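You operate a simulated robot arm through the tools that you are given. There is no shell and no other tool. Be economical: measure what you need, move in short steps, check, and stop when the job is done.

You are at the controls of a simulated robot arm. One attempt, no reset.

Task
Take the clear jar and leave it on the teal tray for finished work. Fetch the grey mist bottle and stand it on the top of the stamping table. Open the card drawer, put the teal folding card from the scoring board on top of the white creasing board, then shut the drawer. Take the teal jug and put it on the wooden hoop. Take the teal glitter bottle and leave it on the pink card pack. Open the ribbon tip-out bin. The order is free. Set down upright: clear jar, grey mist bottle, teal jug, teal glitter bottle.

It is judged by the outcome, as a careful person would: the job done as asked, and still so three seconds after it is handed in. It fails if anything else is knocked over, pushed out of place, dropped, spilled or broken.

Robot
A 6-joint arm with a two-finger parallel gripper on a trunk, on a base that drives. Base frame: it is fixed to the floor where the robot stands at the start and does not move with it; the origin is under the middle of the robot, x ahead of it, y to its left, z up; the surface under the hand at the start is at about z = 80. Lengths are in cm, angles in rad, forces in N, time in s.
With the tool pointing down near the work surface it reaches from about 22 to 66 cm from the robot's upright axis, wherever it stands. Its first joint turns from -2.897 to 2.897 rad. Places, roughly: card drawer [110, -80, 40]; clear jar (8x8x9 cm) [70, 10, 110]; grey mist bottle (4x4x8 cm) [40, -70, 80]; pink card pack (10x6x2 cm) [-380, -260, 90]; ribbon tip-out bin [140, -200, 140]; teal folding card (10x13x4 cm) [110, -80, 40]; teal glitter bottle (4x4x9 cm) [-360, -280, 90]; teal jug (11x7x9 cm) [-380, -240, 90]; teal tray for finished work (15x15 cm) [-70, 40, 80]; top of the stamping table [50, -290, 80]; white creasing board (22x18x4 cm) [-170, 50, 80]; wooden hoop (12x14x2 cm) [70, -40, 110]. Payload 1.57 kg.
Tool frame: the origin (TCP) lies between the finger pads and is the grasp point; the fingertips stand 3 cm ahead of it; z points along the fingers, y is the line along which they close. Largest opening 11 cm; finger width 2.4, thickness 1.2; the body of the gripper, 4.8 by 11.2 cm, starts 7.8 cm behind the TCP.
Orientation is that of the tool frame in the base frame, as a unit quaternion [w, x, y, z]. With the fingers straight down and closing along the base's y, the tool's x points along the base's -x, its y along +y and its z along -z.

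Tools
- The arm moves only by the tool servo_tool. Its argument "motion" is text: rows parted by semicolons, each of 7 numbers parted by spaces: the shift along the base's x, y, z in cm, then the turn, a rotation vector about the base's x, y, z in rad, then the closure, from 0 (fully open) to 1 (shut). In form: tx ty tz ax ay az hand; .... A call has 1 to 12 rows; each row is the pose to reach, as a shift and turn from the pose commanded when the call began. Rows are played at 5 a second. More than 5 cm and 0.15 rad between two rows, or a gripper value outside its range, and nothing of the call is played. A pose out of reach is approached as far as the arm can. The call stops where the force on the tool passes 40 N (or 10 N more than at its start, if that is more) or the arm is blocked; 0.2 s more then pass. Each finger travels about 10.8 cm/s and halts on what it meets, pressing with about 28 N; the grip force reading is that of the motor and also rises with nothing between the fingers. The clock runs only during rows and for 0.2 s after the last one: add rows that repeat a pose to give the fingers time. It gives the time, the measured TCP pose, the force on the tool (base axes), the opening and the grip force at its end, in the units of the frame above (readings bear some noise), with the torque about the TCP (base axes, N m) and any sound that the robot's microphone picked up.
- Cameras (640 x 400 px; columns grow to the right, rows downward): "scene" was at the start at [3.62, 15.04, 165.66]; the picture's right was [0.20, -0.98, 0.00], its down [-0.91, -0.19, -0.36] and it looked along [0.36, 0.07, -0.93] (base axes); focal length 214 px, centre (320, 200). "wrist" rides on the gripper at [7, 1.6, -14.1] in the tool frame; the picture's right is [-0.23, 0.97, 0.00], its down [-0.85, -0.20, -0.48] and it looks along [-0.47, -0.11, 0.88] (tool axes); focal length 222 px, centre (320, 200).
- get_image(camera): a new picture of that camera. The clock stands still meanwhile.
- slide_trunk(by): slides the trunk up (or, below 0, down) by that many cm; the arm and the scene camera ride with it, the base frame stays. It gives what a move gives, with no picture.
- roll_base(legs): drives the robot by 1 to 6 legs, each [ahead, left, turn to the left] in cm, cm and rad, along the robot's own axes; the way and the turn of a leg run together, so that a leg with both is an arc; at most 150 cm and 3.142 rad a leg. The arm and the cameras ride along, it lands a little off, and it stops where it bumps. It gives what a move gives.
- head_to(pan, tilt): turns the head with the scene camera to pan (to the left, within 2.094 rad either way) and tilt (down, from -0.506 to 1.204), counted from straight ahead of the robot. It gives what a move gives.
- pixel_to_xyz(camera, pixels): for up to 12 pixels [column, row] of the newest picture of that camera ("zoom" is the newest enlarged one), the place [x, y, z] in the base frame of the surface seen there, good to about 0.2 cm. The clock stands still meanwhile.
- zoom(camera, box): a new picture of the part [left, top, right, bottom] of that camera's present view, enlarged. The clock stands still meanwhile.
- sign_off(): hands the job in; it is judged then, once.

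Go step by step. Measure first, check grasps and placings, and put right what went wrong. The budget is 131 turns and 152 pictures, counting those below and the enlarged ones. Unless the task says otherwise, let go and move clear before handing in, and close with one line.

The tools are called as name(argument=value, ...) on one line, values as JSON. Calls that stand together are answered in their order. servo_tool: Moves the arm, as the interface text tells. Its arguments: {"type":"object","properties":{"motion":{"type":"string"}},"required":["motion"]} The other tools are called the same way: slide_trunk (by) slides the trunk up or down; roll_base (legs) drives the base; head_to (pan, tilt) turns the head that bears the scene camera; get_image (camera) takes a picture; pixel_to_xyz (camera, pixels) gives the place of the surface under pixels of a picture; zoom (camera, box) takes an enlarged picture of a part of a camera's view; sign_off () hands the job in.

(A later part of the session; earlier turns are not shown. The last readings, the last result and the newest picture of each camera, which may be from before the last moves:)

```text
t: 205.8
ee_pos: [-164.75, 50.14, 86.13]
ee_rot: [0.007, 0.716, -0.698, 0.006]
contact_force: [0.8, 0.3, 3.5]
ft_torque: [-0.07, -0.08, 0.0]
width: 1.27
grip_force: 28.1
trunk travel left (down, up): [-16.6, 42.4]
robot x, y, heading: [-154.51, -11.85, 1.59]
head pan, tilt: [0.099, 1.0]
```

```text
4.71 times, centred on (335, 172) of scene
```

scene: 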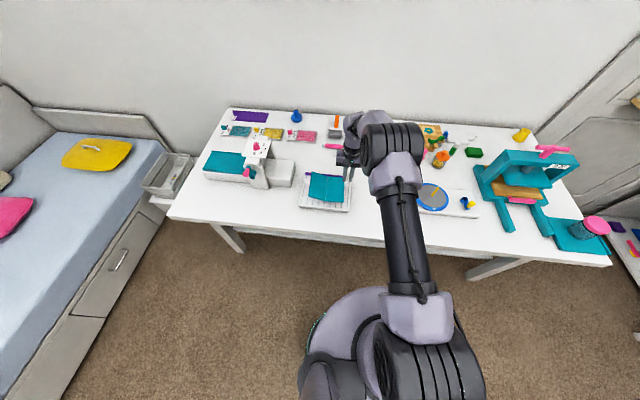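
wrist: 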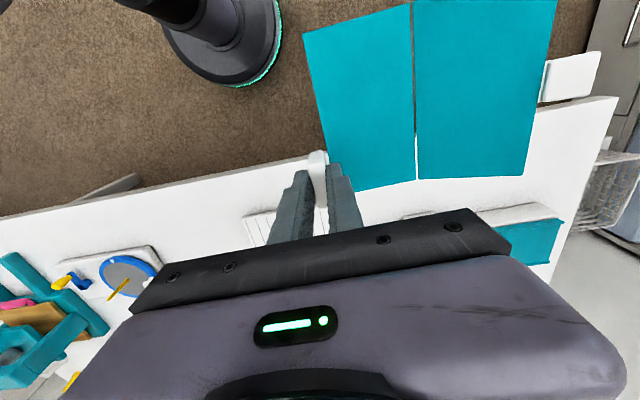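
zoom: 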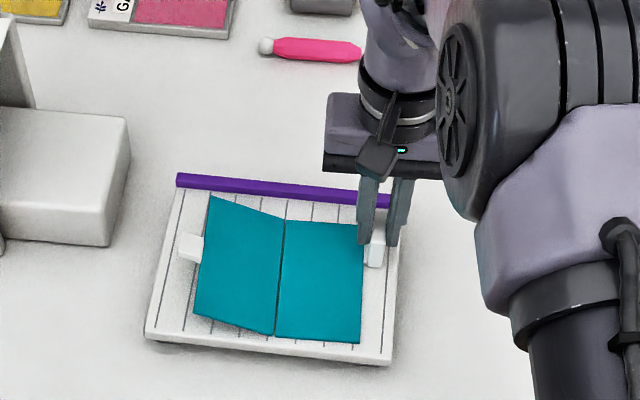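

Contact (3.5 N), card well on the board. Releasing and rising.

servo_tool(motion="0 0 0 0 0 0 0.9; 0 0 0 0 0 0 0.75; 0 0 0 0 0 0 0.65; 0 0 0 0 0 0 0.65; 0 0 3 0 0 0 0.65; 0 0 7 0 0 0 0.65; 0 -4 10 0 0 0 0.65; 0 -8 13 0 0 0 0.65; 0 -12 16 0 0 0 0.65; 0 -16 18 0 0 0 0.65; 0 -20 19 0 0 0 0.65")

head_to(pan=0.2, tilt=1.0)

zoom(camera="scene", box=[250, 110, 450, 235])

```text
t: 208.2
ee_pos: [-164.77, 29.89, 105.25]
ee_rot: [0.008, 0.716, -0.698, 0.007]
contact_force: [0.3, -0.3, -0.3]
ft_torque: [0.0, -0.02, -0.03]
width: 3.84
grip_force: 0.1
trunk travel left (down, up): [-16.6, 42.4]
robot x, y, heading: [-154.4, -11.68, 1.597]
head pan, tilt: [0.099, 1.0]
```

```text
t: 208.9
ee_pos: [-164.88, 30.0, 105.03]
ee_rot: [0.006, 0.715, -0.699, 0.008]
contact_force: [-0.2, 0.1, 0.4]
ft_torque: [0.0, -0.01, 0.01]
width: 3.87
grip_force: 0.0
trunk travel left (down, up): [-16.6, 42.4]
robot x, y, heading: [-154.99, -11.93, 1.594]
head pan, tilt: [0.201, 1.0]
```

```text
3.20 times, centred on (350, 172) of scene
```

zoom: 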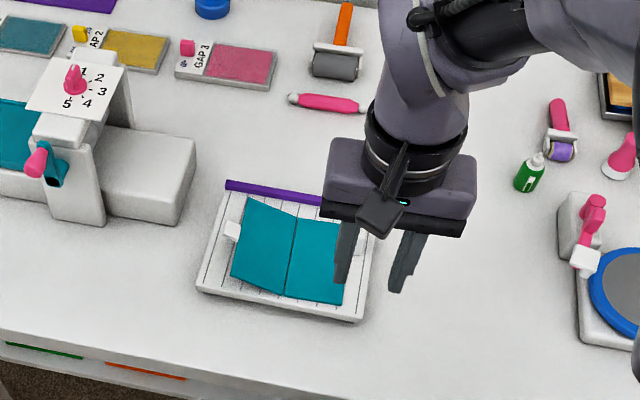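

Card is in place. Turning toward −x to survey the way to the ironing board.

roll_base(legs=[[-8, 0, 0], [0, 0, 1.545]])

head_to(pan=0.7, tilt=0.5)

get_image(camera="scene")

pixel_to_xyz(camera="scene", pixels=[[320, 200], [320, 300], [200, 200], [420, 200], [250, 250], [400, 300], [150, 250], [300, 150], [500, 250], [350, 170], [100, 300], [250, 350]])

```text
t: 213.7
ee_pos: [-196.74, -28.87, 105.18]
ee_rot: [0.0, 1.0, -0.002, 0.009]
contact_force: [0.5, -0.8, 1.1]
ft_torque: [-0.01, -0.01, 0.03]
width: 3.83
grip_force: 0.0
trunk travel left (down, up): [-16.6, 42.4]
robot x, y, heading: [-154.65, -19.93, 3.132]
head pan, tilt: [0.201, 1.0]
```

```text
t: 214.6
ee_pos: [-196.71, -28.9, 105.19]
ee_rot: [0.0, 1.0, -0.002, 0.009]
contact_force: [0.1, -0.6, 0.1]
ft_torque: [-0.06, 0.01, 0.0]
width: 3.86
grip_force: 0.0
trunk travel left (down, up): [-16.6, 42.4]
robot x, y, heading: [-154.31, -19.92, 3.132]
head pan, tilt: [0.7, 0.499]
```

```text
46 pictures are left
```

scene: 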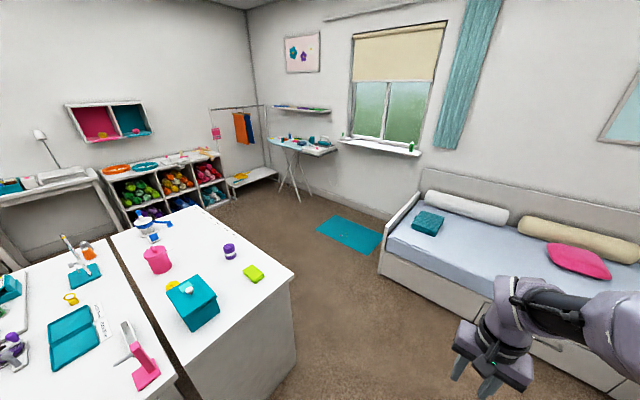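

```text
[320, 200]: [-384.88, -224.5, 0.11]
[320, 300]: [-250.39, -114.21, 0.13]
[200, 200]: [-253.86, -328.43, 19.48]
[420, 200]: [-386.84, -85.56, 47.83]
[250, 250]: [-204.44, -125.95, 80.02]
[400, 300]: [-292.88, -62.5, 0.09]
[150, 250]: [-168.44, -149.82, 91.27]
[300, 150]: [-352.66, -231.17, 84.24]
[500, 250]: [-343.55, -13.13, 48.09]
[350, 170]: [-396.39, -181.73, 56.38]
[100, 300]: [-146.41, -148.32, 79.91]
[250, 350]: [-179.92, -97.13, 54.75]
```

pixel_to_xyz(camera="scene", pixels=[[385, 287], [430, 312], [500, 345], [295, 272], [292, 350], [272, 141], [335, 152], [300, 147], [233, 212], [275, 180], [318, 232], [382, 252]])

zoom(camera="scene", box=[255, 120, 355, 200])

```text
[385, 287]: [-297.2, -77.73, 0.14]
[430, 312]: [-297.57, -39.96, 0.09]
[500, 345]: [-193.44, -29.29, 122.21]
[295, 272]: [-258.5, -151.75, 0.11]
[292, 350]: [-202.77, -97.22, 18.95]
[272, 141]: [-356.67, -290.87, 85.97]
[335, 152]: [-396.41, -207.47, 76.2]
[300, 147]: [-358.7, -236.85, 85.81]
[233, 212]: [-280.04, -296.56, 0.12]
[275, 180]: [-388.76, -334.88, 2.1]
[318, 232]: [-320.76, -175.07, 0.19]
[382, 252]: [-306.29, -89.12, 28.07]
```

```text
5.00 times, centred on (305, 160) of scene
```

zoom: 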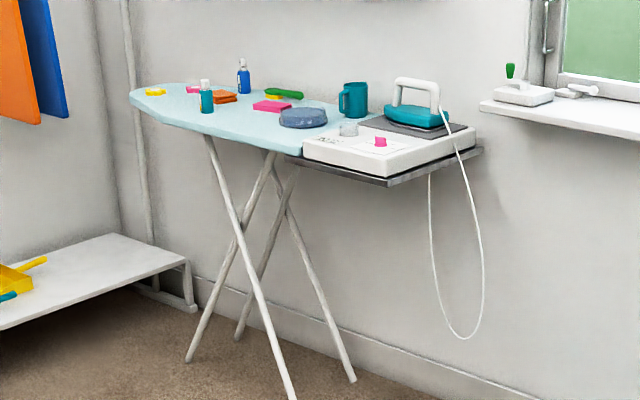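

Items located: glitter bottle, pink pack, jug on the ironing board (y −295…−207, top z≈86). Checking the leg feet, then driving there with the arm raised.

pixel_to_xyz(camera="zoom", pixels=[[290, 392], [352, 376], [188, 358], [238, 335], [205, 112], [272, 106], [353, 100], [303, 118], [350, 130], [225, 98]])

slide_trunk(by=20)

roll_base(legs=[[105, 0, 0], [0, 120, 0], [0, 110, 0], [45, 0, 0]])

head_to(pan=0.2, tilt=0.9)

get_image(camera="scene")

get_image(camera="wrist")

```text
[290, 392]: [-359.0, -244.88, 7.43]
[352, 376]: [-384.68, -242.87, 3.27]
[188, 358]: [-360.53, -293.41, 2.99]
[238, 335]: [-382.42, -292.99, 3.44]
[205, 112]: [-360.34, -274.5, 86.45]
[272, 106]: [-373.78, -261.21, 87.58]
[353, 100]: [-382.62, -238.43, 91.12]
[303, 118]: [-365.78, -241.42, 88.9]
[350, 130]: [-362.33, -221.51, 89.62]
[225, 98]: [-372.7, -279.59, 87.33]
```

```text
t: 216.8
ee_pos: [-196.79, -28.95, 125.14]
ee_rot: [0.001, 1.0, -0.003, 0.01]
contact_force: [-0.7, -0.1, 0.3]
ft_torque: [0.0, -0.04, 0.04]
width: 3.87
grip_force: 0.0
trunk travel left (down, up): [-36.6, 22.4]
robot x, y, heading: [-154.57, -19.8, 3.129]
head pan, tilt: [0.7, 0.499]
```

```text
t: 235.5
ee_pos: [-355.51, -252.29, 125.23]
ee_rot: [0.001, 1.0, -0.023, 0.01]
contact_force: [-0.8, -0.8, -0.4]
ft_torque: [0.03, -0.04, -0.03]
width: 3.86
grip_force: 0.2
trunk travel left (down, up): [-36.6, 22.4]
robot x, y, heading: [-313.0, -244.96, 3.087]
head pan, tilt: [0.7, 0.499]
```

```text
t: 236.4
ee_pos: [-355.27, -252.33, 125.12]
ee_rot: [0.0, 1.0, -0.023, 0.01]
contact_force: [0.4, 0.0, 0.0]
ft_torque: [-0.06, -0.01, -0.02]
width: 3.89
grip_force: 0.1
trunk travel left (down, up): [-36.6, 22.4]
robot x, y, heading: [-313.25, -245.3, 3.091]
head pan, tilt: [0.201, 0.901]
```

```text
44 pictures are left
```

scene: 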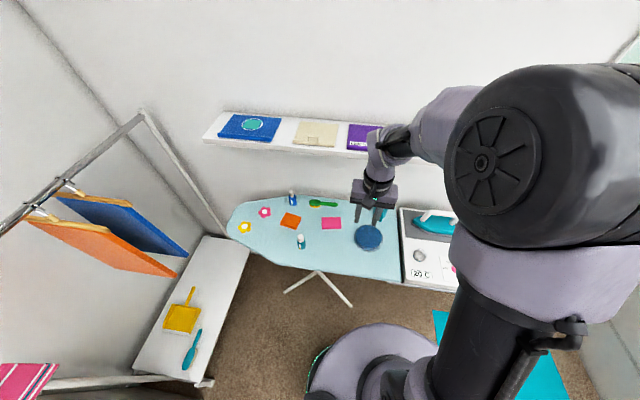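

```text
43 pictures are left
```

wrist: 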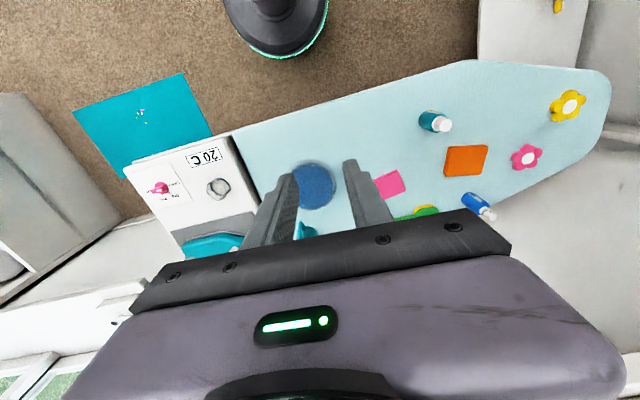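

Glitter bottle at (435,121) and pink pack at (390,184) in wrist view. Measuring.

zoom(camera="wrist", box=[360, 90, 520, 220])

pixel_to_xyz(camera="zoom", pixels=[[330, 143], [265, 110], [290, 95], [285, 145], [270, 90], [310, 130], [110, 380], [160, 330], [185, 380], [65, 375], [75, 350], [420, 250]])

```text
3.08 times, centred on (440, 155) of wrist
```

zoom: 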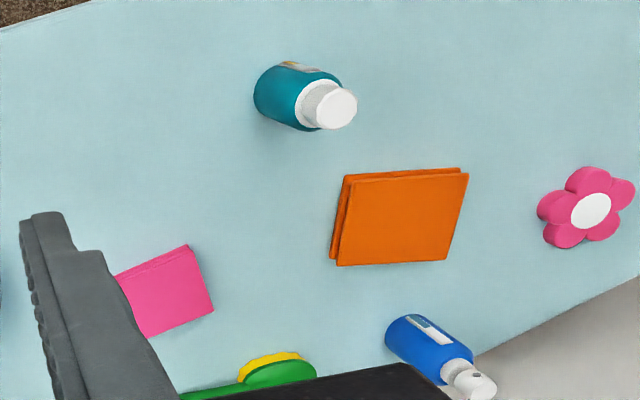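

```text
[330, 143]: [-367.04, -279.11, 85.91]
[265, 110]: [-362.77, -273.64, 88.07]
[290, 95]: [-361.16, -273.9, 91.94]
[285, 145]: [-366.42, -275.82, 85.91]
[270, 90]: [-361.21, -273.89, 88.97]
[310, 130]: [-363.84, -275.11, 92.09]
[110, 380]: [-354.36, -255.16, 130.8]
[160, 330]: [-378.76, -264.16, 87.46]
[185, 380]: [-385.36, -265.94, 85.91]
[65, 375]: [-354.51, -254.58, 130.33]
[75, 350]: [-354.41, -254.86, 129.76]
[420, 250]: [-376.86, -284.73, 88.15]
```

pixel_to_xyz(camera="zoom", pixels=[[338, 108], [350, 108], [322, 108], [338, 92], [338, 122], [186, 252], [210, 308], [148, 332], [120, 285], [165, 290], [200, 280], [130, 305]])

zoom(camera="scene", box=[230, 180, 410, 290])

pixel_to_xyz(camera="zoom", pixels=[[325, 134], [395, 132], [402, 175], [335, 178], [360, 155], [250, 195], [253, 222], [240, 240], [262, 240], [250, 250], [490, 205]])

```text
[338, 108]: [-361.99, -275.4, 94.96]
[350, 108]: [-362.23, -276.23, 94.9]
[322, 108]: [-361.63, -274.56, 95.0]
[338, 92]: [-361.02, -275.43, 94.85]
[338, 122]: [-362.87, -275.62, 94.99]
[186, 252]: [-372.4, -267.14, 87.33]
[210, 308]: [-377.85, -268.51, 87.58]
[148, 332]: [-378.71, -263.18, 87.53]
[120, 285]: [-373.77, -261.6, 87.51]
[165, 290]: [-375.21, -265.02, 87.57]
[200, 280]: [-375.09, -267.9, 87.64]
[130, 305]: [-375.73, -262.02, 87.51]
```

```text
3.56 times, centred on (320, 235) of scene
```

zoom: 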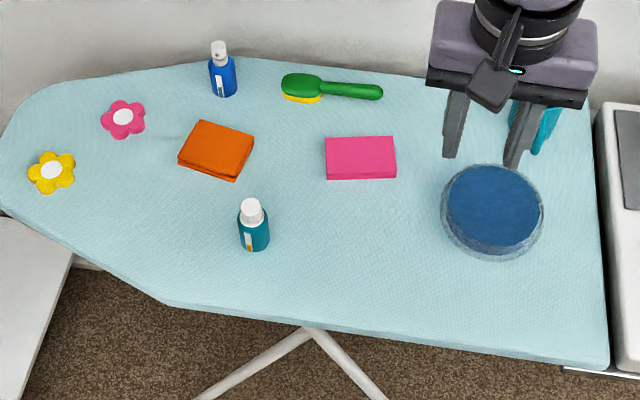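

```text
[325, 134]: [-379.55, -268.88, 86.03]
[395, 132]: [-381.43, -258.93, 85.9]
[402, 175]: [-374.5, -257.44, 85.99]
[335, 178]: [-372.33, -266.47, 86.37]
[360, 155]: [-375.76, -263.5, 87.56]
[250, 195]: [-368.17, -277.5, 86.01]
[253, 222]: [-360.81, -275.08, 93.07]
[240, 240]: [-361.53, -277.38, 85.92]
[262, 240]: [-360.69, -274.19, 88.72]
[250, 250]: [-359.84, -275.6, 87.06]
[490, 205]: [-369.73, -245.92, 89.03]
```

Pack centre ≈ (-375.7,-263.3), top 87.55; bottle axis ≈ (-362,-275.4), 86–95. Moving over the bottle.

slide_trunk(by=-12)

servo_tool(motion="-1.3 -4.6 0 0 0 0 0.35; -2.7 -9.2 0 0 0 0 0.35; -4 -13.8 0 0 0 0 0.35; -5.3 -18.4 0 0 0 0 0.35; -6.7 -23.1 0 0 0 0 0.35; -6.7 -23.1 -4.5 0 0 0 0.35; -6.7 -23.1 -9 0 0 0 0.35; -6.7 -23.1 -10 0 0 0 0.35; -6.7 -23.1 -10 0 0 0 0.35")

get_image(camera="wrist")

```text
t: 237.9
ee_pos: [-355.25, -252.43, 113.08]
ee_rot: [0.0, 1.0, -0.024, 0.01]
contact_force: [-0.2, 0.1, -0.3]
ft_torque: [0.05, -0.01, -0.02]
width: 3.85
grip_force: 0.1
trunk travel left (down, up): [-24.6, 34.4]
robot x, y, heading: [-312.93, -245.0, 3.092]
head pan, tilt: [0.201, 0.901]
```

```text
t: 239.9
ee_pos: [-362.39, -275.35, 103.24]
ee_rot: [0.0, 1.0, -0.024, 0.01]
contact_force: [0.2, 0.3, -0.4]
ft_torque: [-0.02, 0.01, -0.03]
width: 7.15
grip_force: 0.0
trunk travel left (down, up): [-24.6, 34.4]
robot x, y, heading: [-312.99, -245.36, 3.093]
head pan, tilt: [0.201, 0.901]
```

```text
40 pictures are left
```

wrist: 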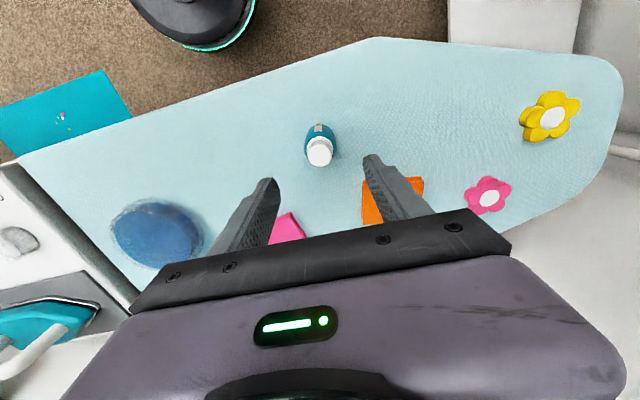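

Aligned. Descending, closing and lifting.

servo_tool(motion="0.3 0 -4 0 0 0 0.35; 0.3 0 -8 0 0 0 0.35; 0.3 0 -11 0 0 0 0.35; 0.3 0 -13 0 0 0 0.35; 0.3 0 -13 0 0 0 0.5; 0.3 0 -13 0 0 0 0.7; 0.3 0 -13 0 0 0 0.8; 0.3 0 -13 0 0 0 0.8; 0.3 0 -9 0 0 0 0.8; 0.3 0 -5 0 0 0 0.8; 0.3 0 -1 0 0 0 0.8; 0.3 0 -1 0 0 0 0.8")

get_image(camera="wrist")

```text
t: 242.5
ee_pos: [-361.76, -275.28, 102.11]
ee_rot: [0.0, 1.0, -0.024, 0.01]
contact_force: [0.3, 0.6, -0.5]
ft_torque: [0.02, -0.02, 0.0]
width: 3.53
grip_force: 27.9
trunk travel left (down, up): [-24.6, 34.4]
robot x, y, heading: [-312.8, -245.05, 3.095]
head pan, tilt: [0.201, 0.901]
```

```text
39 pictures are left
```

wrist: 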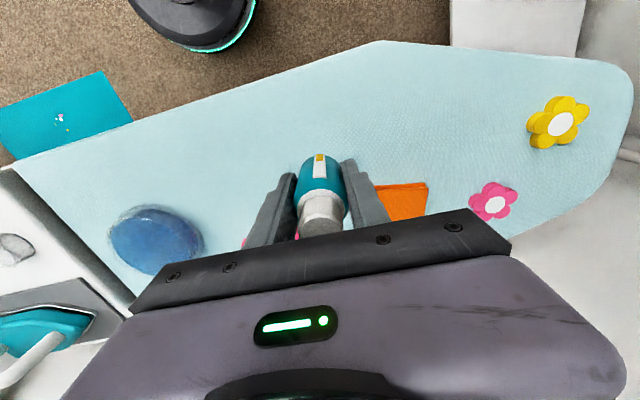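

Bottle held. Nudging base 6 ahead, then over the pack.

roll_base(legs=[[6, 0, 0]])

```text
t: 243.5
ee_pos: [-367.81, -275.0, 102.1]
ee_rot: [0.0, 1.0, -0.022, 0.011]
contact_force: [0.3, -0.1, 0.2]
ft_torque: [-0.01, -0.02, 0.02]
width: 3.59
grip_force: 28.2
trunk travel left (down, up): [-24.6, 34.4]
robot x, y, heading: [-318.75, -244.9, 3.094]
head pan, tilt: [0.201, 0.901]
```

servo_tool(motion="-2.6 3.9 0 0 0 0 0.8; -5.3 7.8 0 0 0 0 0.8; -7.9 11.7 0 0 0 0 0.8; -7.9 11.7 -4 0 0 0 0.8; -7.9 11.7 -7.5 0 0 0 0.8; -7.9 11.7 -9.5 0 0 0 0.8; -7.9 11.7 -9.5 0 0 0 0.8")

get_image(camera="wrist")

zoom(camera="scene", box=[230, 170, 430, 290])

```text
t: 245.1
ee_pos: [-375.4, -263.48, 92.51]
ee_rot: [0.001, 1.0, -0.023, 0.008]
contact_force: [0.6, 0.3, -0.5]
ft_torque: [0.0, 0.03, 0.0]
width: 3.58
grip_force: 28.3
trunk travel left (down, up): [-24.6, 34.4]
robot x, y, heading: [-318.68, -245.1, 3.091]
head pan, tilt: [0.201, 0.901]
```

```text
38 pictures are left
```

wrist: 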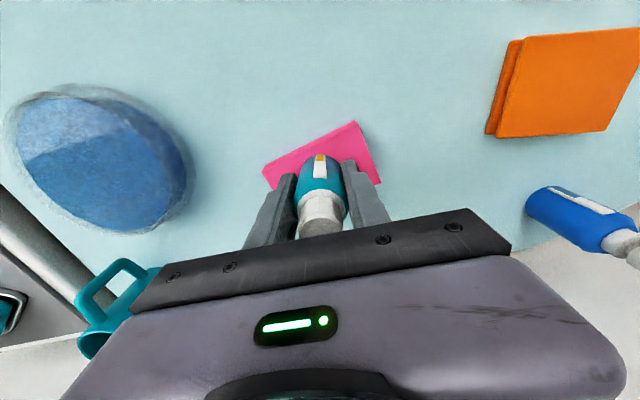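

```text
3.20 times, centred on (330, 230) of scene
```

zoom: 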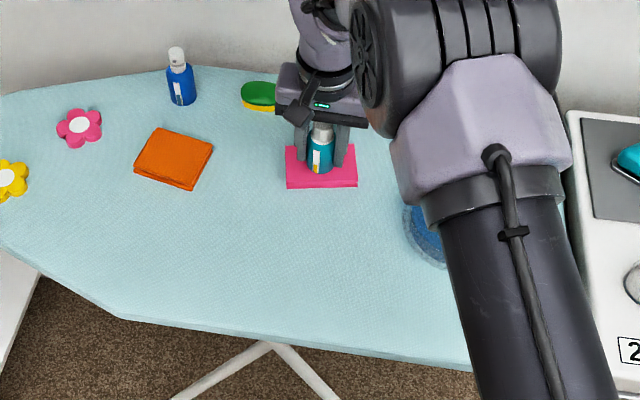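

Over the pack; lowering until contact.

servo_tool(motion="0 0 -0.4 0 0 0 0.8; 0 0 -0.7 0 0 0 0.8; 0 0 -0.7 0 0 0 0.8")

```text
t: 245.9
ee_pos: [-375.58, -263.44, 91.87]
ee_rot: [0.0, 1.0, -0.023, 0.009]
contact_force: [0.1, -1.5, 12.0]
ft_torque: [-0.04, -0.02, 0.03]
width: 3.55
grip_force: 27.7
trunk travel left (down, up): [-24.6, 34.4]
robot x, y, heading: [-318.49, -244.75, 3.091]
head pan, tilt: [0.201, 0.901]
```

servo_tool(motion="0 0 0.12 0 0 0 0.8; 0 0 0.12 0 0 0 0.7; 0 0 0.12 0 0 0 0.6; 0 0 0.12 0 0 0 0.45; 0 0 0.12 0 0 0 0.45; 0 0 4 0 0 0 0.45; 0 0 8 0 0 0 0.45; 0 0 12 0 0 0 0.45; 0 0 16 0 0 0 0.45; 0 0 20 0 0 0 0.3; 0 0 20 0 0 0 0.1")

get_image(camera="wrist")

```text
t: 248.1
ee_pos: [-374.04, -263.66, 111.87]
ee_rot: [0.001, 1.0, -0.024, 0.012]
contact_force: [59.2, 3.3, 10.0]
ft_torque: [-0.81, 10.94, -0.15]
width: 9.92
grip_force: 0.0
trunk travel left (down, up): [-24.6, 34.4]
robot x, y, heading: [-318.84, -245.13, 3.096]
head pan, tilt: [0.201, 0.901]
stopped in row 11: the force on the tool passed its limit at 154 N (the readings are from after the stop); the commanded pose is now the measured one
```

```text
36 pictures are left
```

wrist: 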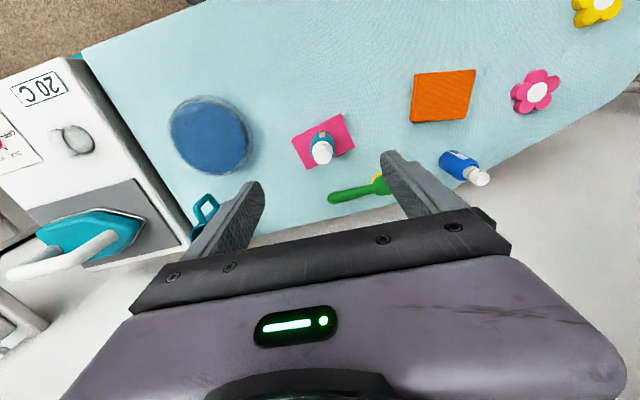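

Bottle stands on the pack. The wrist bumped something behind (wall shelf) while rising; moving away in +x and checking.

servo_tool(motion="1.5 0 0 0 0 0 0.1; 3 0 0 0 0 0 0.1; 5 0 0 0 0 0 0.1; 8 0 0 0 0 0 0.1; 11 0 0 0 0 0 0.1; 11 0 0 0 0 0 0.1")

head_to(pan=0.2, tilt=0.7)

get_image(camera="scene")

```text
t: 249.5
ee_pos: [-364.02, -263.67, 111.3]
ee_rot: [0.0, 1.0, -0.025, 0.017]
contact_force: [0.6, 0.6, 0.0]
ft_torque: [0.03, -0.03, -0.02]
width: 9.93
grip_force: 0.0
trunk travel left (down, up): [-24.6, 34.4]
robot x, y, heading: [-319.04, -244.9, 3.091]
head pan, tilt: [0.201, 0.901]
```

```text
t: 250.3
ee_pos: [-364.02, -263.45, 111.22]
ee_rot: [-0.001, 1.0, -0.025, 0.016]
contact_force: [0.4, 0.5, -1.0]
ft_torque: [0.02, -0.02, 0.01]
width: 9.91
grip_force: 0.1
trunk travel left (down, up): [-24.6, 34.4]
robot x, y, heading: [-318.5, -245.15, 3.094]
head pan, tilt: [0.201, 0.7]
```

```text
35 pictures are left
```

scene: 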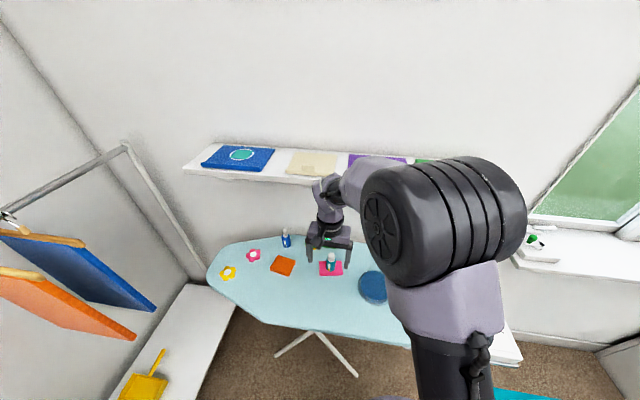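

Shelf items look unmoved. Measuring the shelf underside/front and the jug.

pixel_to_xyz(camera="scene", pixels=[[300, 179], [250, 177], [295, 172], [310, 160], [320, 150], [330, 258], [333, 270], [345, 187], [190, 170]])

pixel_to_xyz(camera="wrist", pixels=[[202, 205], [210, 200], [203, 228], [215, 198], [195, 235], [196, 215], [212, 210]])

get_image(camera="wrist")

```text
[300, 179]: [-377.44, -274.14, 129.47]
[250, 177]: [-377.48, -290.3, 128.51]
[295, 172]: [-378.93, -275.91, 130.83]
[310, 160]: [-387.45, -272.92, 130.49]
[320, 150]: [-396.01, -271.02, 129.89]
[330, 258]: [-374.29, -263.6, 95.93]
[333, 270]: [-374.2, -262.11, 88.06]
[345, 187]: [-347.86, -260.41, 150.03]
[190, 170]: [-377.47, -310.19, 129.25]
```

```text
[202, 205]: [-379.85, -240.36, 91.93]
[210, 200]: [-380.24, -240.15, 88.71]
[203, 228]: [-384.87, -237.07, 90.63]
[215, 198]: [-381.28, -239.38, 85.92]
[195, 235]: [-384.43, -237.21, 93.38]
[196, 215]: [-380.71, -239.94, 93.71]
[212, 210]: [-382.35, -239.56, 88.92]
```

```text
34 pictures are left
```

wrist: 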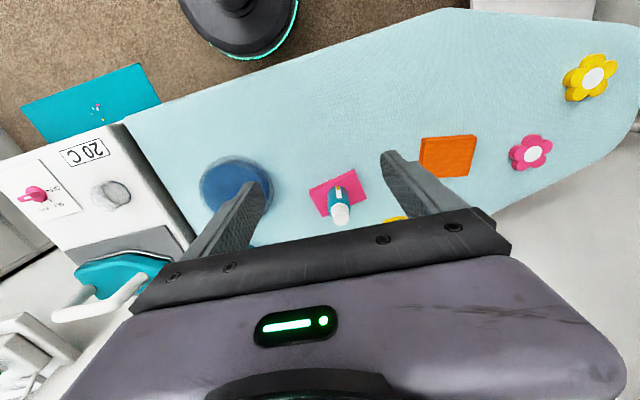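

Shelf front is x=-377, z 128–131, so I must approach the jug tilted. Swinging the arm aside to see the jug with the scene camera.

servo_tool(motion="3 3 2 0 0 0 0; 5 7 4 0 0 0 0; 7 11 6 0 0 0 0; 9 15 8 0 0 0 0; 11 19 10 0 0 0 0; 12 23 12 0 0 0 0; 13 27.5 12 0 0 0 0; 14 32 12 0 0 0 0; 15 36.5 12 0 0 0 0; 16 41 12 0 0 0 0; 17 45.5 12 0 0 0 0; 17 45.5 12 0 0 0 0")

head_to(pan=-0.1, tilt=0.8)

get_image(camera="scene")

```text
t: 252.9
ee_pos: [-347.26, -218.05, 123.23]
ee_rot: [-0.002, 1.0, -0.025, 0.016]
contact_force: [-0.1, -0.2, 0.1]
ft_torque: [0.01, 0.02, 0.01]
width: 10.99
grip_force: 0.1
trunk travel left (down, up): [-24.6, 34.4]
robot x, y, heading: [-318.79, -245.02, 3.094]
head pan, tilt: [0.201, 0.7]
```

```text
t: 253.7
ee_pos: [-347.22, -217.93, 123.16]
ee_rot: [-0.001, 1.0, -0.024, 0.015]
contact_force: [-0.4, -0.1, 0.5]
ft_torque: [0.01, 0.01, -0.02]
width: 10.97
grip_force: 0.0
trunk travel left (down, up): [-24.6, 34.4]
robot x, y, heading: [-318.58, -244.82, 3.094]
head pan, tilt: [-0.099, 0.799]
```

```text
33 pictures are left
```

scene: 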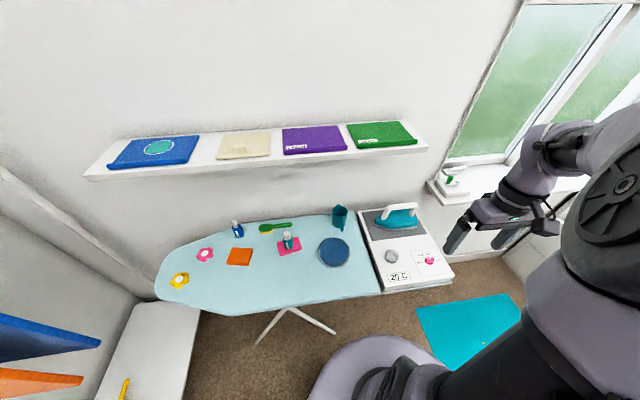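

zoom(camera="scene", box=[300, 190, 400, 270])

pixel_to_xyz(camera="zoom", pixels=[[255, 105], [225, 105], [290, 105], [255, 90], [255, 160], [240, 200], [210, 140], [215, 170], [275, 160], [235, 140], [283, 130], [255, 205]])

```text
5.00 times, centred on (350, 230) of scene
```

zoom: 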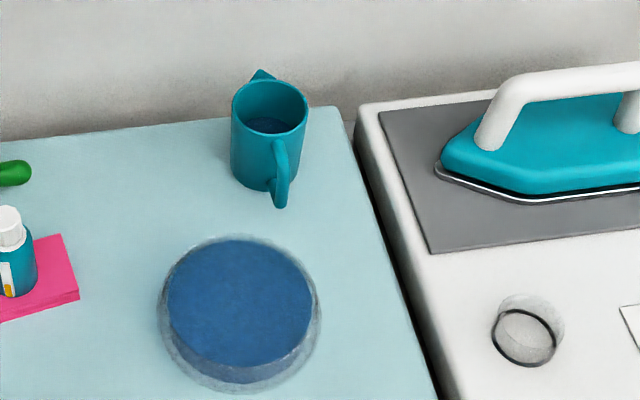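

```text
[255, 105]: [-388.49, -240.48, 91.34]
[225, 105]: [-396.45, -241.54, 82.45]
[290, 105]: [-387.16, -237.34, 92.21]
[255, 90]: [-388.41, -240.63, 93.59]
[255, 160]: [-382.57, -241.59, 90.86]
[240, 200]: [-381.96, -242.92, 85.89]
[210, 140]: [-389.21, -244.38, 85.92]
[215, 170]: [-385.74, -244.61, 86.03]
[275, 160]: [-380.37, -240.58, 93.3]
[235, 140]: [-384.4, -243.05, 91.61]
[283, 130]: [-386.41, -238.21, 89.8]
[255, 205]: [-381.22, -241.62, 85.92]
```

Jug: body centre ≈ (-385.6,-240), rim z≈95, handle toward the robot, liquid inside – keep it level. I'll approach with the tool tilted 0.7 rad so the wrist stays clear of the shelf.

servo_tool(motion="-2 -4 0 0.005 0.12 0 0; -4 -8 0 0.01 0.24 0 0; -6 -12 -1 0.015 0.36 0 0; -8 -16 -2 0.02 0.48 0 0; -10 -19 -3 0.025 0.6 0 0; -12.8 -22 -5 0.03 0.7 0 0; -17 -22 -7 0.03 0.7 0 0; -21 -22 -10 0.03 0.7 0 0; -25 -22 -13 0.03 0.7 0 0; -28 -22 -17 0.03 0.7 0 0; -30.7 -22 -21 0.03 0.7 0 0; -30.7 -22 -21 0.03 0.7 0 0")

get_image(camera="wrist")

get_image(camera="scene")

```text
t: 256.3
ee_pos: [-377.92, -240.84, 102.14]
ee_rot: [0.016, 0.954, -0.021, -0.299]
contact_force: [0.1, 0.7, -0.4]
ft_torque: [0.02, -0.04, -0.02]
width: 11.01
grip_force: 0.0
out of reach, approached as far as the arm can: row 6, 10, 11, 12
trunk travel left (down, up): [-24.6, 34.4]
robot x, y, heading: [-318.46, -244.88, 3.091]
head pan, tilt: [-0.099, 0.799]
```

```text
31 pictures are left
```

wrist: 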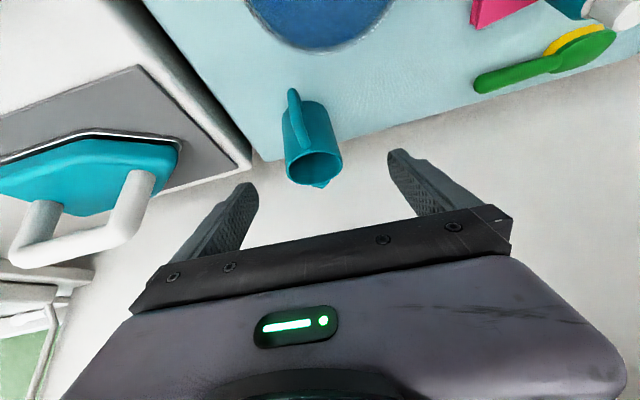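

```text
30 pictures are left
```

scene: 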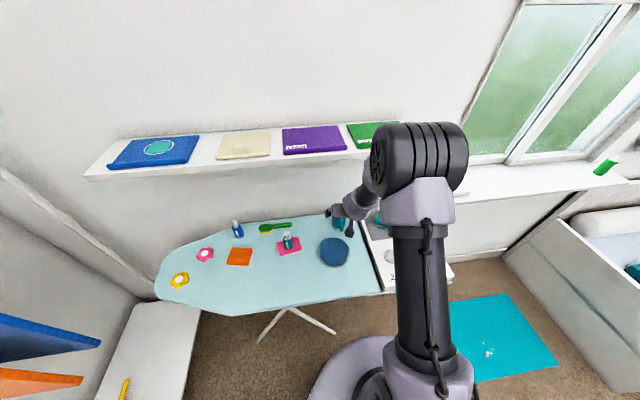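

Jug is centred between the fingers (tilt 0.61). Advancing over it.

servo_tool(motion="-1.5 0.5 -2.5 0 -0.05 0 0; -3 0.5 -5 0 -0.08 0 0; -4.5 0.5 -7 0 -0.08 0 0; -6 0.5 -8.5 0 -0.08 0 0; -6 0.5 -8.5 0 -0.08 0 0")

get_image(camera="wrist")

```text
t: 257.5
ee_pos: [-383.84, -239.36, 93.67]
ee_rot: [-0.007, 0.957, -0.022, -0.29]
contact_force: [0.4, -0.3, -0.6]
ft_torque: [-0.01, 0.0, 0.03]
width: 11.01
grip_force: 0.1
out of reach, approached as far as the arm can: row 3
trunk travel left (down, up): [-24.6, 34.4]
robot x, y, heading: [-318.77, -244.72, 3.091]
head pan, tilt: [-0.099, 0.799]
```

```text
29 pictures are left
```

wrist: 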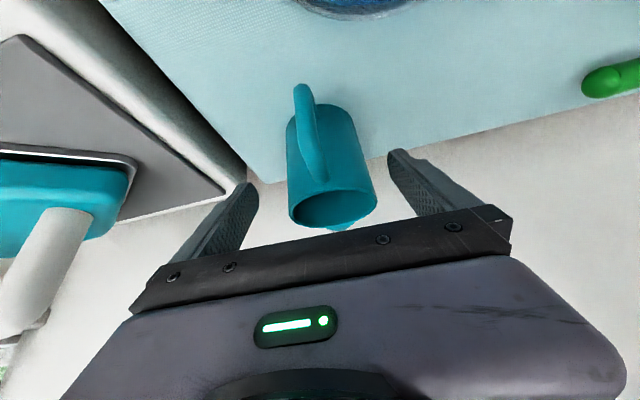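

servo_tool(motion="-0.6 -0.3 -0.8 0 0 0 0; -1.3 -0.5 -1.6 0 0 0 0; -1.3 -0.5 -1.6 0 0 0 0; -1.3 -0.5 -1.6 0 0 0 0.15; -1.3 -0.5 -1.6 0 0 0 0.3; -1.3 -0.5 -1.6 0 0 0 0.45; -1.3 -0.5 -1.6 0 0 0 0.6; -1.3 -0.5 -1.6 0 0 0 0.6; -1.3 -0.5 -1.6 0 0 0 0.6")

get_image(camera="wrist")

```text
t: 259.5
ee_pos: [-385.07, -240.0, 92.23]
ee_rot: [-0.005, 0.957, -0.022, -0.29]
contact_force: [0.0, -1.1, 0.1]
ft_torque: [-0.11, -0.01, 0.04]
width: 5.83
grip_force: 28.0
trunk travel left (down, up): [-24.6, 34.4]
robot x, y, heading: [-318.82, -244.83, 3.088]
head pan, tilt: [-0.099, 0.799]
```

```text
28 pictures are left
```

wrist: 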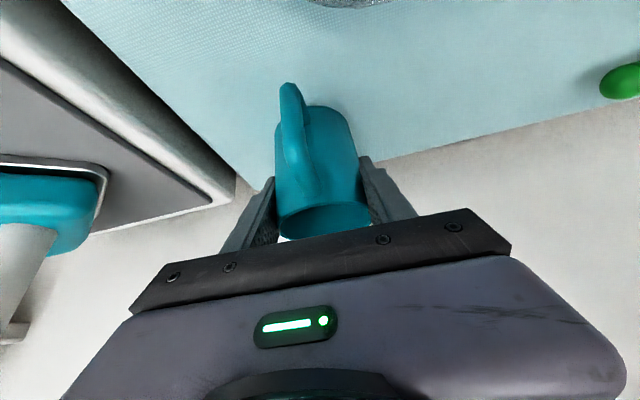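

Jug gripped (5.8 cm, 28 N). Lifting 6 by trunk, then pulling back out from under the shelf.

slide_trunk(by=6)

servo_tool(motion="2 0 0 0 0 0 0.6; 5 0 0 0 0 0 0.6; 8 0 0 0 0 0 0.6; 11 0 0 0 0 0 0.6; 14 0 0 0 0 0 0.6; 17 0 0 0 0 0 0.6; 20 0 0 0 0 0 0.6; 22 0 0 0 0 0 0.6; 22 0 0 0 0 0 0.6")

get_image(camera="wrist")

```text
t: 260.5
ee_pos: [-385.07, -240.02, 98.17]
ee_rot: [-0.005, 0.957, -0.022, -0.289]
contact_force: [-0.7, -0.3, -1.5]
ft_torque: [0.0, 0.02, 0.0]
width: 5.83
grip_force: 28.4
trunk travel left (down, up): [-30.6, 28.4]
robot x, y, heading: [-318.62, -244.72, 3.094]
head pan, tilt: [-0.099, 0.799]
```

```text
t: 262.5
ee_pos: [-370.08, -243.43, 103.65]
ee_rot: [0.025, 0.964, -0.038, -0.261]
contact_force: [0.2, 0.6, -0.2]
ft_torque: [0.0, 0.0, 0.0]
width: 5.82
grip_force: 27.7
out of reach, approached as far as the arm can: row 1, 2, 3, 4, 5, 6, 7, 8, 9
trunk travel left (down, up): [-30.6, 28.4]
robot x, y, heading: [-318.6, -244.89, 3.094]
head pan, tilt: [-0.099, 0.799]
```

```text
27 pictures are left
```

wrist: 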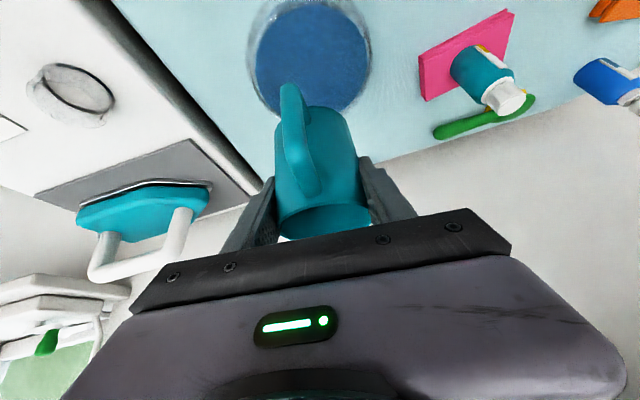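

Arm can't retract further with this tilt, so I'll raise the trunk and back out with the base, then drive to the desk with the jug.

slide_trunk(by=16)

roll_base(legs=[[-55, 0, 0.047], [0, -105, 0], [0, -105, 0], [-140, 0, 0], [0, 0, -3.135], [115, 0, 0]])

head_to(pan=0.3, tilt=0.9)

get_image(camera="scene")

```text
t: 264.3
ee_pos: [-370.07, -243.43, 119.69]
ee_rot: [0.025, 0.964, -0.037, -0.261]
contact_force: [-0.5, 0.9, -1.1]
ft_torque: [0.01, -0.02, -0.03]
width: 5.82
grip_force: 28.0
trunk travel left (down, up): [-46.6, 12.4]
robot x, y, heading: [-318.81, -245.02, 3.092]
head pan, tilt: [-0.099, 0.799]
```

```text
t: 297.2
ee_pos: [42.88, -44.18, 119.76]
ee_rot: [0.261, 0.047, 0.964, 0.023]
contact_force: [1.0, -0.6, -0.7]
ft_torque: [0.0, -0.01, -0.01]
width: 5.81
grip_force: 28.3
trunk travel left (down, up): [-46.6, 12.4]
robot x, y, heading: [-8.28, -41.66, -0.069]
head pan, tilt: [-0.099, 0.799]
```

```text
t: 298.1
ee_pos: [42.83, -44.13, 119.7]
ee_rot: [0.261, 0.046, 0.964, 0.023]
contact_force: [0.1, 0.7, -1.2]
ft_torque: [-0.03, -0.02, 0.01]
width: 5.79
grip_force: 27.7
trunk travel left (down, up): [-46.6, 12.4]
robot x, y, heading: [-8.48, -41.64, -0.063]
head pan, tilt: [0.3, 0.901]
```

```text
26 pictures are left
```

scene: 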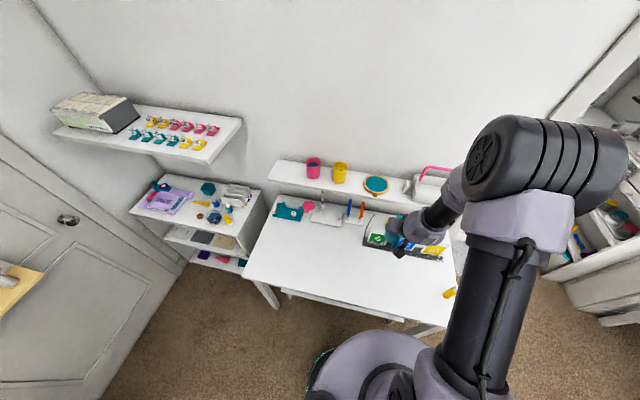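

Hoop visible at (376,185), the jug still in hand. Measuring the hoop.

zoom(camera="scene", box=[330, 150, 450, 260])

pixel_to_xyz(camera="zoom", pixels=[[245, 185], [185, 190], [305, 190], [245, 150], [245, 225], [180, 190], [312, 190], [245, 237], [50, 110], [290, 240]])

```text
3.64 times, centred on (390, 205) of scene
```

zoom: 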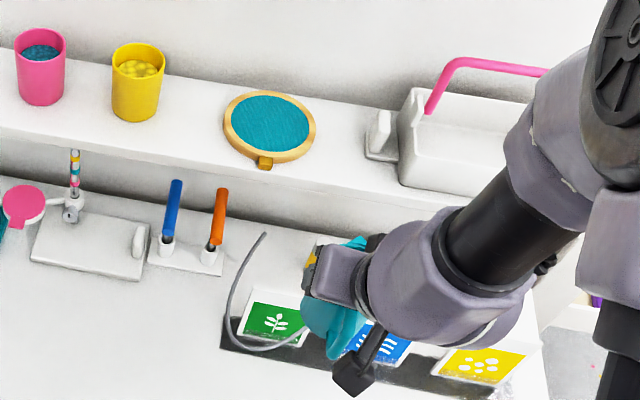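

```text
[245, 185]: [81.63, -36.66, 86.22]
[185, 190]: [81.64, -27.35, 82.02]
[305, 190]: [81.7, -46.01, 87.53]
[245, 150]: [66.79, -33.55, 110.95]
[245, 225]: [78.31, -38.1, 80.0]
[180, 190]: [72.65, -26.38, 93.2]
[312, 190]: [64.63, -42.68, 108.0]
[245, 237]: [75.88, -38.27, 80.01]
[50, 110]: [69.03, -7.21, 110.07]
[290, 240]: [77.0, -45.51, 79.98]
```

pixel_to_xyz(camera="zoom", pixels=[[270, 125], [235, 122], [305, 128], [270, 100], [270, 148], [228, 120], [312, 130], [268, 92], [272, 156], [264, 163], [140, 110], [385, 140]])

```text
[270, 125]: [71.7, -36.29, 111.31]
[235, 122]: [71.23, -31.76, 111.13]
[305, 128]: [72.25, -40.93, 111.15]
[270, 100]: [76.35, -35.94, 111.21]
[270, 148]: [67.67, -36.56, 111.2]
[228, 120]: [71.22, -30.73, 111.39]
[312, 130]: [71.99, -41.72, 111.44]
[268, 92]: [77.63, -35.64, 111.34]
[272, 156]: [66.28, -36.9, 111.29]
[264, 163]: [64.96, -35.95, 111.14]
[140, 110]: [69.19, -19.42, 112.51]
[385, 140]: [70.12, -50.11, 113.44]
```

Hoop centre ≈ (71.8,-36.2), fabric z≈111.2. Driving 15 ahead, then re-levelling the jug to its grasp tilt.

slide_trunk(by=4)

roll_base(legs=[[14, 6, 0]])

servo_tool(motion="0 0 0 0 0 0 0.6; 0 0 0 0 0 0 0.6")

```text
t: 298.9
ee_pos: [42.9, -44.11, 123.72]
ee_rot: [0.261, 0.047, 0.964, 0.023]
contact_force: [0.1, 0.3, -1.2]
ft_torque: [0.04, -0.02, -0.01]
width: 5.79
grip_force: 27.9
trunk travel left (down, up): [-50.6, 8.4]
robot x, y, heading: [-8.23, -41.56, -0.073]
head pan, tilt: [0.3, 0.901]
```

```text
t: 300.3
ee_pos: [57.14, -38.95, 123.71]
ee_rot: [0.261, 0.045, 0.964, 0.023]
contact_force: [-0.2, 0.8, -0.9]
ft_torque: [-0.01, 0.02, 0.03]
width: 5.79
grip_force: 28.4
trunk travel left (down, up): [-50.6, 8.4]
robot x, y, heading: [5.72, -36.48, -0.069]
head pan, tilt: [0.3, 0.901]
```

```text
t: 300.9
ee_pos: [57.27, -39.01, 123.59]
ee_rot: [0.261, 0.045, 0.964, 0.023]
contact_force: [0.3, 0.1, -1.3]
ft_torque: [-0.01, -0.04, -0.01]
width: 5.8
grip_force: 27.9
trunk travel left (down, up): [-50.6, 8.4]
robot x, y, heading: [5.73, -36.48, -0.063]
head pan, tilt: [0.3, 0.901]
```

servo_tool(motion="3 0.7 0 -0.02 -0.015 0.002 0.6; 6 1.4 0 -0.04 -0.03 0.005 0.6; 9 2.1 0 -0.06 -0.045 0.007 0.6; 12 2.7 0 -0.073 -0.057 0.009 0.6; 14 2.7 0 -0.073 -0.057 0.009 0.6; 14 2.7 0 -0.073 -0.057 0.009 0.6; 14 2.7 0 -0.073 -0.057 0.009 0.6")

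get_image(camera="wrist")

zoom(camera="scene", box=[320, 120, 460, 230])

```text
t: 302.5
ee_pos: [68.36, -40.71, 122.18]
ee_rot: [0.299, 0.015, 0.954, 0.003]
contact_force: [0.3, -0.2, -1.3]
ft_torque: [0.01, 0.01, 0.0]
width: 5.8
grip_force: 28.4
out of reach, approached as far as the arm can: row 1, 2, 3, 4, 5, 6, 7
trunk travel left (down, up): [-50.6, 8.4]
robot x, y, heading: [6.05, -36.69, -0.067]
head pan, tilt: [0.3, 0.901]
```

```text
24 pictures are left
```

wrist: 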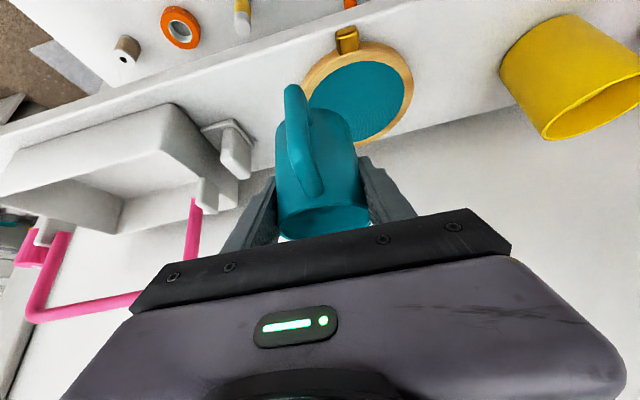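

```text
3.64 times, centred on (390, 175) of scene
```

zoom: 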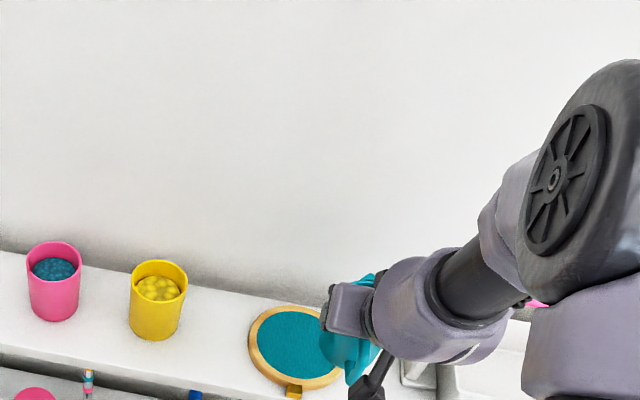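

Geometry is limiting at this relative height; I raise the trunk 6 so the arm works lower relative to it.

slide_trunk(by=6)

servo_tool(motion="0 0 -1.5 0 0 0 0.6; 0 0 -3 0 0 0 0.6; 0 0 -3 0 0 0 0.6")

```text
t: 303.5
ee_pos: [68.43, -40.79, 128.14]
ee_rot: [0.299, 0.015, 0.954, 0.002]
contact_force: [0.1, 0.0, -1.5]
ft_torque: [-0.06, -0.02, -0.01]
width: 5.78
grip_force: 28.3
trunk travel left (down, up): [-56.6, 2.4]
robot x, y, heading: [5.62, -36.4, -0.069]
head pan, tilt: [0.3, 0.901]
```

```text
t: 304.3
ee_pos: [68.96, -40.55, 125.5]
ee_rot: [0.296, 0.017, 0.955, 0.005]
contact_force: [0.0, 0.5, -0.2]
ft_torque: [-0.03, -0.05, -0.02]
width: 5.81
grip_force: 28.6
out of reach, approached as far as the arm can: row 2, 3
trunk travel left (down, up): [-56.6, 2.4]
robot x, y, heading: [5.84, -36.49, -0.068]
head pan, tilt: [0.3, 0.901]
```

The tilt needs more extension, so I move the base back 3 and extend the arm.

roll_base(legs=[[-3, 0, 0]])

servo_tool(motion="1 1 0 0 0 0 0.6; 2 2 0 0 0 0 0.6; 3 3 -0.5 0 0 0 0.6; 4 4 -1 0 0 0 0.6; 5 4.3 -1.5 0 0 0 0.6; 5.3 4.3 -2 0 0 0 0.6; 5.3 4.3 -2 0 0 0 0.6")

```text
t: 305.1
ee_pos: [66.22, -40.28, 125.29]
ee_rot: [0.295, 0.017, 0.955, 0.005]
contact_force: [0.2, -0.2, -1.5]
ft_torque: [0.0, 0.0, 0.0]
width: 5.79
grip_force: 27.9
trunk travel left (down, up): [-56.6, 2.4]
robot x, y, heading: [3.18, -36.43, -0.066]
head pan, tilt: [0.3, 0.901]
```

```text
t: 306.8
ee_pos: [68.4, -38.69, 122.41]
ee_rot: [0.306, 0.005, 0.952, 0.01]
contact_force: [0.0, -0.3, -1.9]
ft_torque: [0.03, 0.0, -0.01]
width: 5.77
grip_force: 28.0
out of reach, approached as far as the arm can: row 1, 2, 3, 4, 5, 6, 7
trunk travel left (down, up): [-56.6, 2.4]
robot x, y, heading: [3.49, -36.52, -0.073]
head pan, tilt: [0.3, 0.901]
```

I'll reproduce the exact arm pose (in the robot frame) that worked at the grasp: turn the base to heading 0 and reposition it, then set that pose.

roll_base(legs=[[1.3, 1.9, 0.07]])

servo_tool(motion="0.5 -1 0.5 -0.006 0.008 -0.017 0.6; 1 -2 1 -0.012 0.017 -0.033 0.6; 1.3 -3 1.5 -0.018 0.025 -0.05 0.6; 1.5 -4 1.8 -0.023 0.033 -0.066 0.6; 1.5 -4 1.8 -0.023 0.033 -0.066 0.6; 1.5 -4 1.8 -0.023 0.033 -0.066 0.6")

```text
t: 307.6
ee_pos: [69.82, -32.48, 122.45]
ee_rot: [0.305, -0.028, 0.952, 0.02]
contact_force: [0.4, -0.2, -1.1]
ft_torque: [-0.01, -0.03, 0.0]
width: 5.83
grip_force: 28.2
trunk travel left (down, up): [-56.6, 2.4]
robot x, y, heading: [4.29, -34.76, 0.006]
head pan, tilt: [0.3, 0.901]
```

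```text
t: 309.0
ee_pos: [71.26, -36.54, 124.12]
ee_rot: [0.288, 0.0, 0.958, 0.001]
contact_force: [0.2, 0.1, -1.7]
ft_torque: [-0.01, -0.01, -0.01]
width: 5.79
grip_force: 28.3
trunk travel left (down, up): [-56.6, 2.4]
robot x, y, heading: [4.01, -34.63, -0.0]
head pan, tilt: [0.3, 0.901]
```

Pose achieved over the hoop. Lowering 5.6 by trunk and checking.

slide_trunk(by=-5.6)

get_image(camera="wrist")

zoom(camera="scene", box=[310, 110, 450, 220])

```text
t: 310.0
ee_pos: [71.22, -36.42, 118.58]
ee_rot: [0.289, 0.001, 0.957, 0.0]
contact_force: [0.7, -0.4, -1.0]
ft_torque: [0.0, -0.05, -0.03]
width: 5.79
grip_force: 28.3
trunk travel left (down, up): [-51.0, 8.0]
robot x, y, heading: [3.79, -34.5, 0.0]
head pan, tilt: [0.3, 0.901]
```

```text
22 pictures are left
```

wrist: 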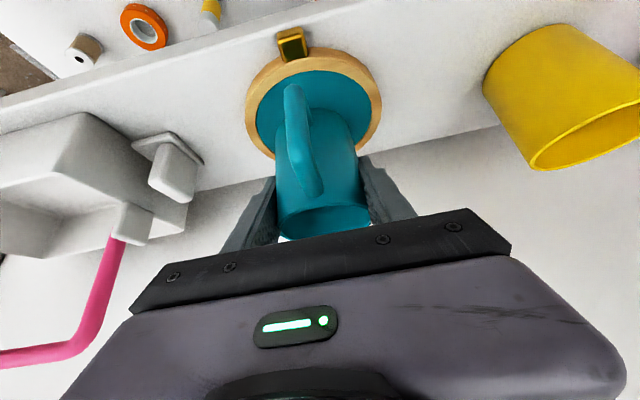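

```text
3.64 times, centred on (380, 165) of scene
```

zoom: 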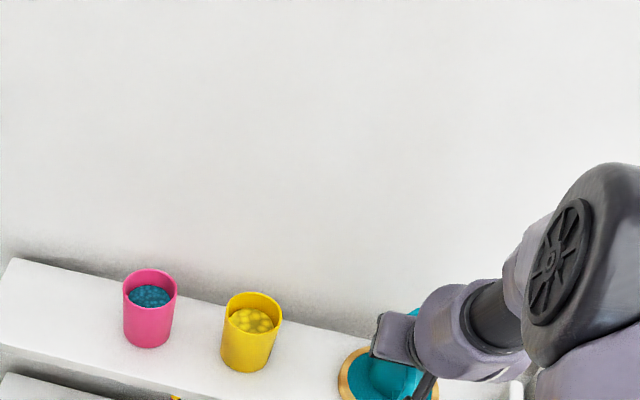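

Jug is centred above the hoop. Lowering the last ~1 cm in small steps.

slide_trunk(by=-0.9)

slide_trunk(by=-0.3)

```text
t: 310.6
ee_pos: [71.23, -36.45, 117.83]
ee_rot: [0.289, 0.001, 0.957, 0.0]
contact_force: [0.2, 0.1, -2.5]
ft_torque: [0.02, -0.01, 0.01]
width: 5.79
grip_force: 27.9
trunk travel left (down, up): [-50.1, 8.9]
robot x, y, heading: [4.42, -34.67, 0.006]
head pan, tilt: [0.3, 0.901]
```

```text
t: 311.1
ee_pos: [71.21, -36.43, 117.47]
ee_rot: [0.29, 0.0, 0.957, 0.001]
contact_force: [0.4, -0.9, 4.2]
ft_torque: [-0.03, 0.04, 0.05]
width: 5.78
grip_force: 27.8
trunk travel left (down, up): [-49.8, 9.2]
robot x, y, heading: [4.46, -34.46, 0.003]
head pan, tilt: [0.3, 0.901]
```

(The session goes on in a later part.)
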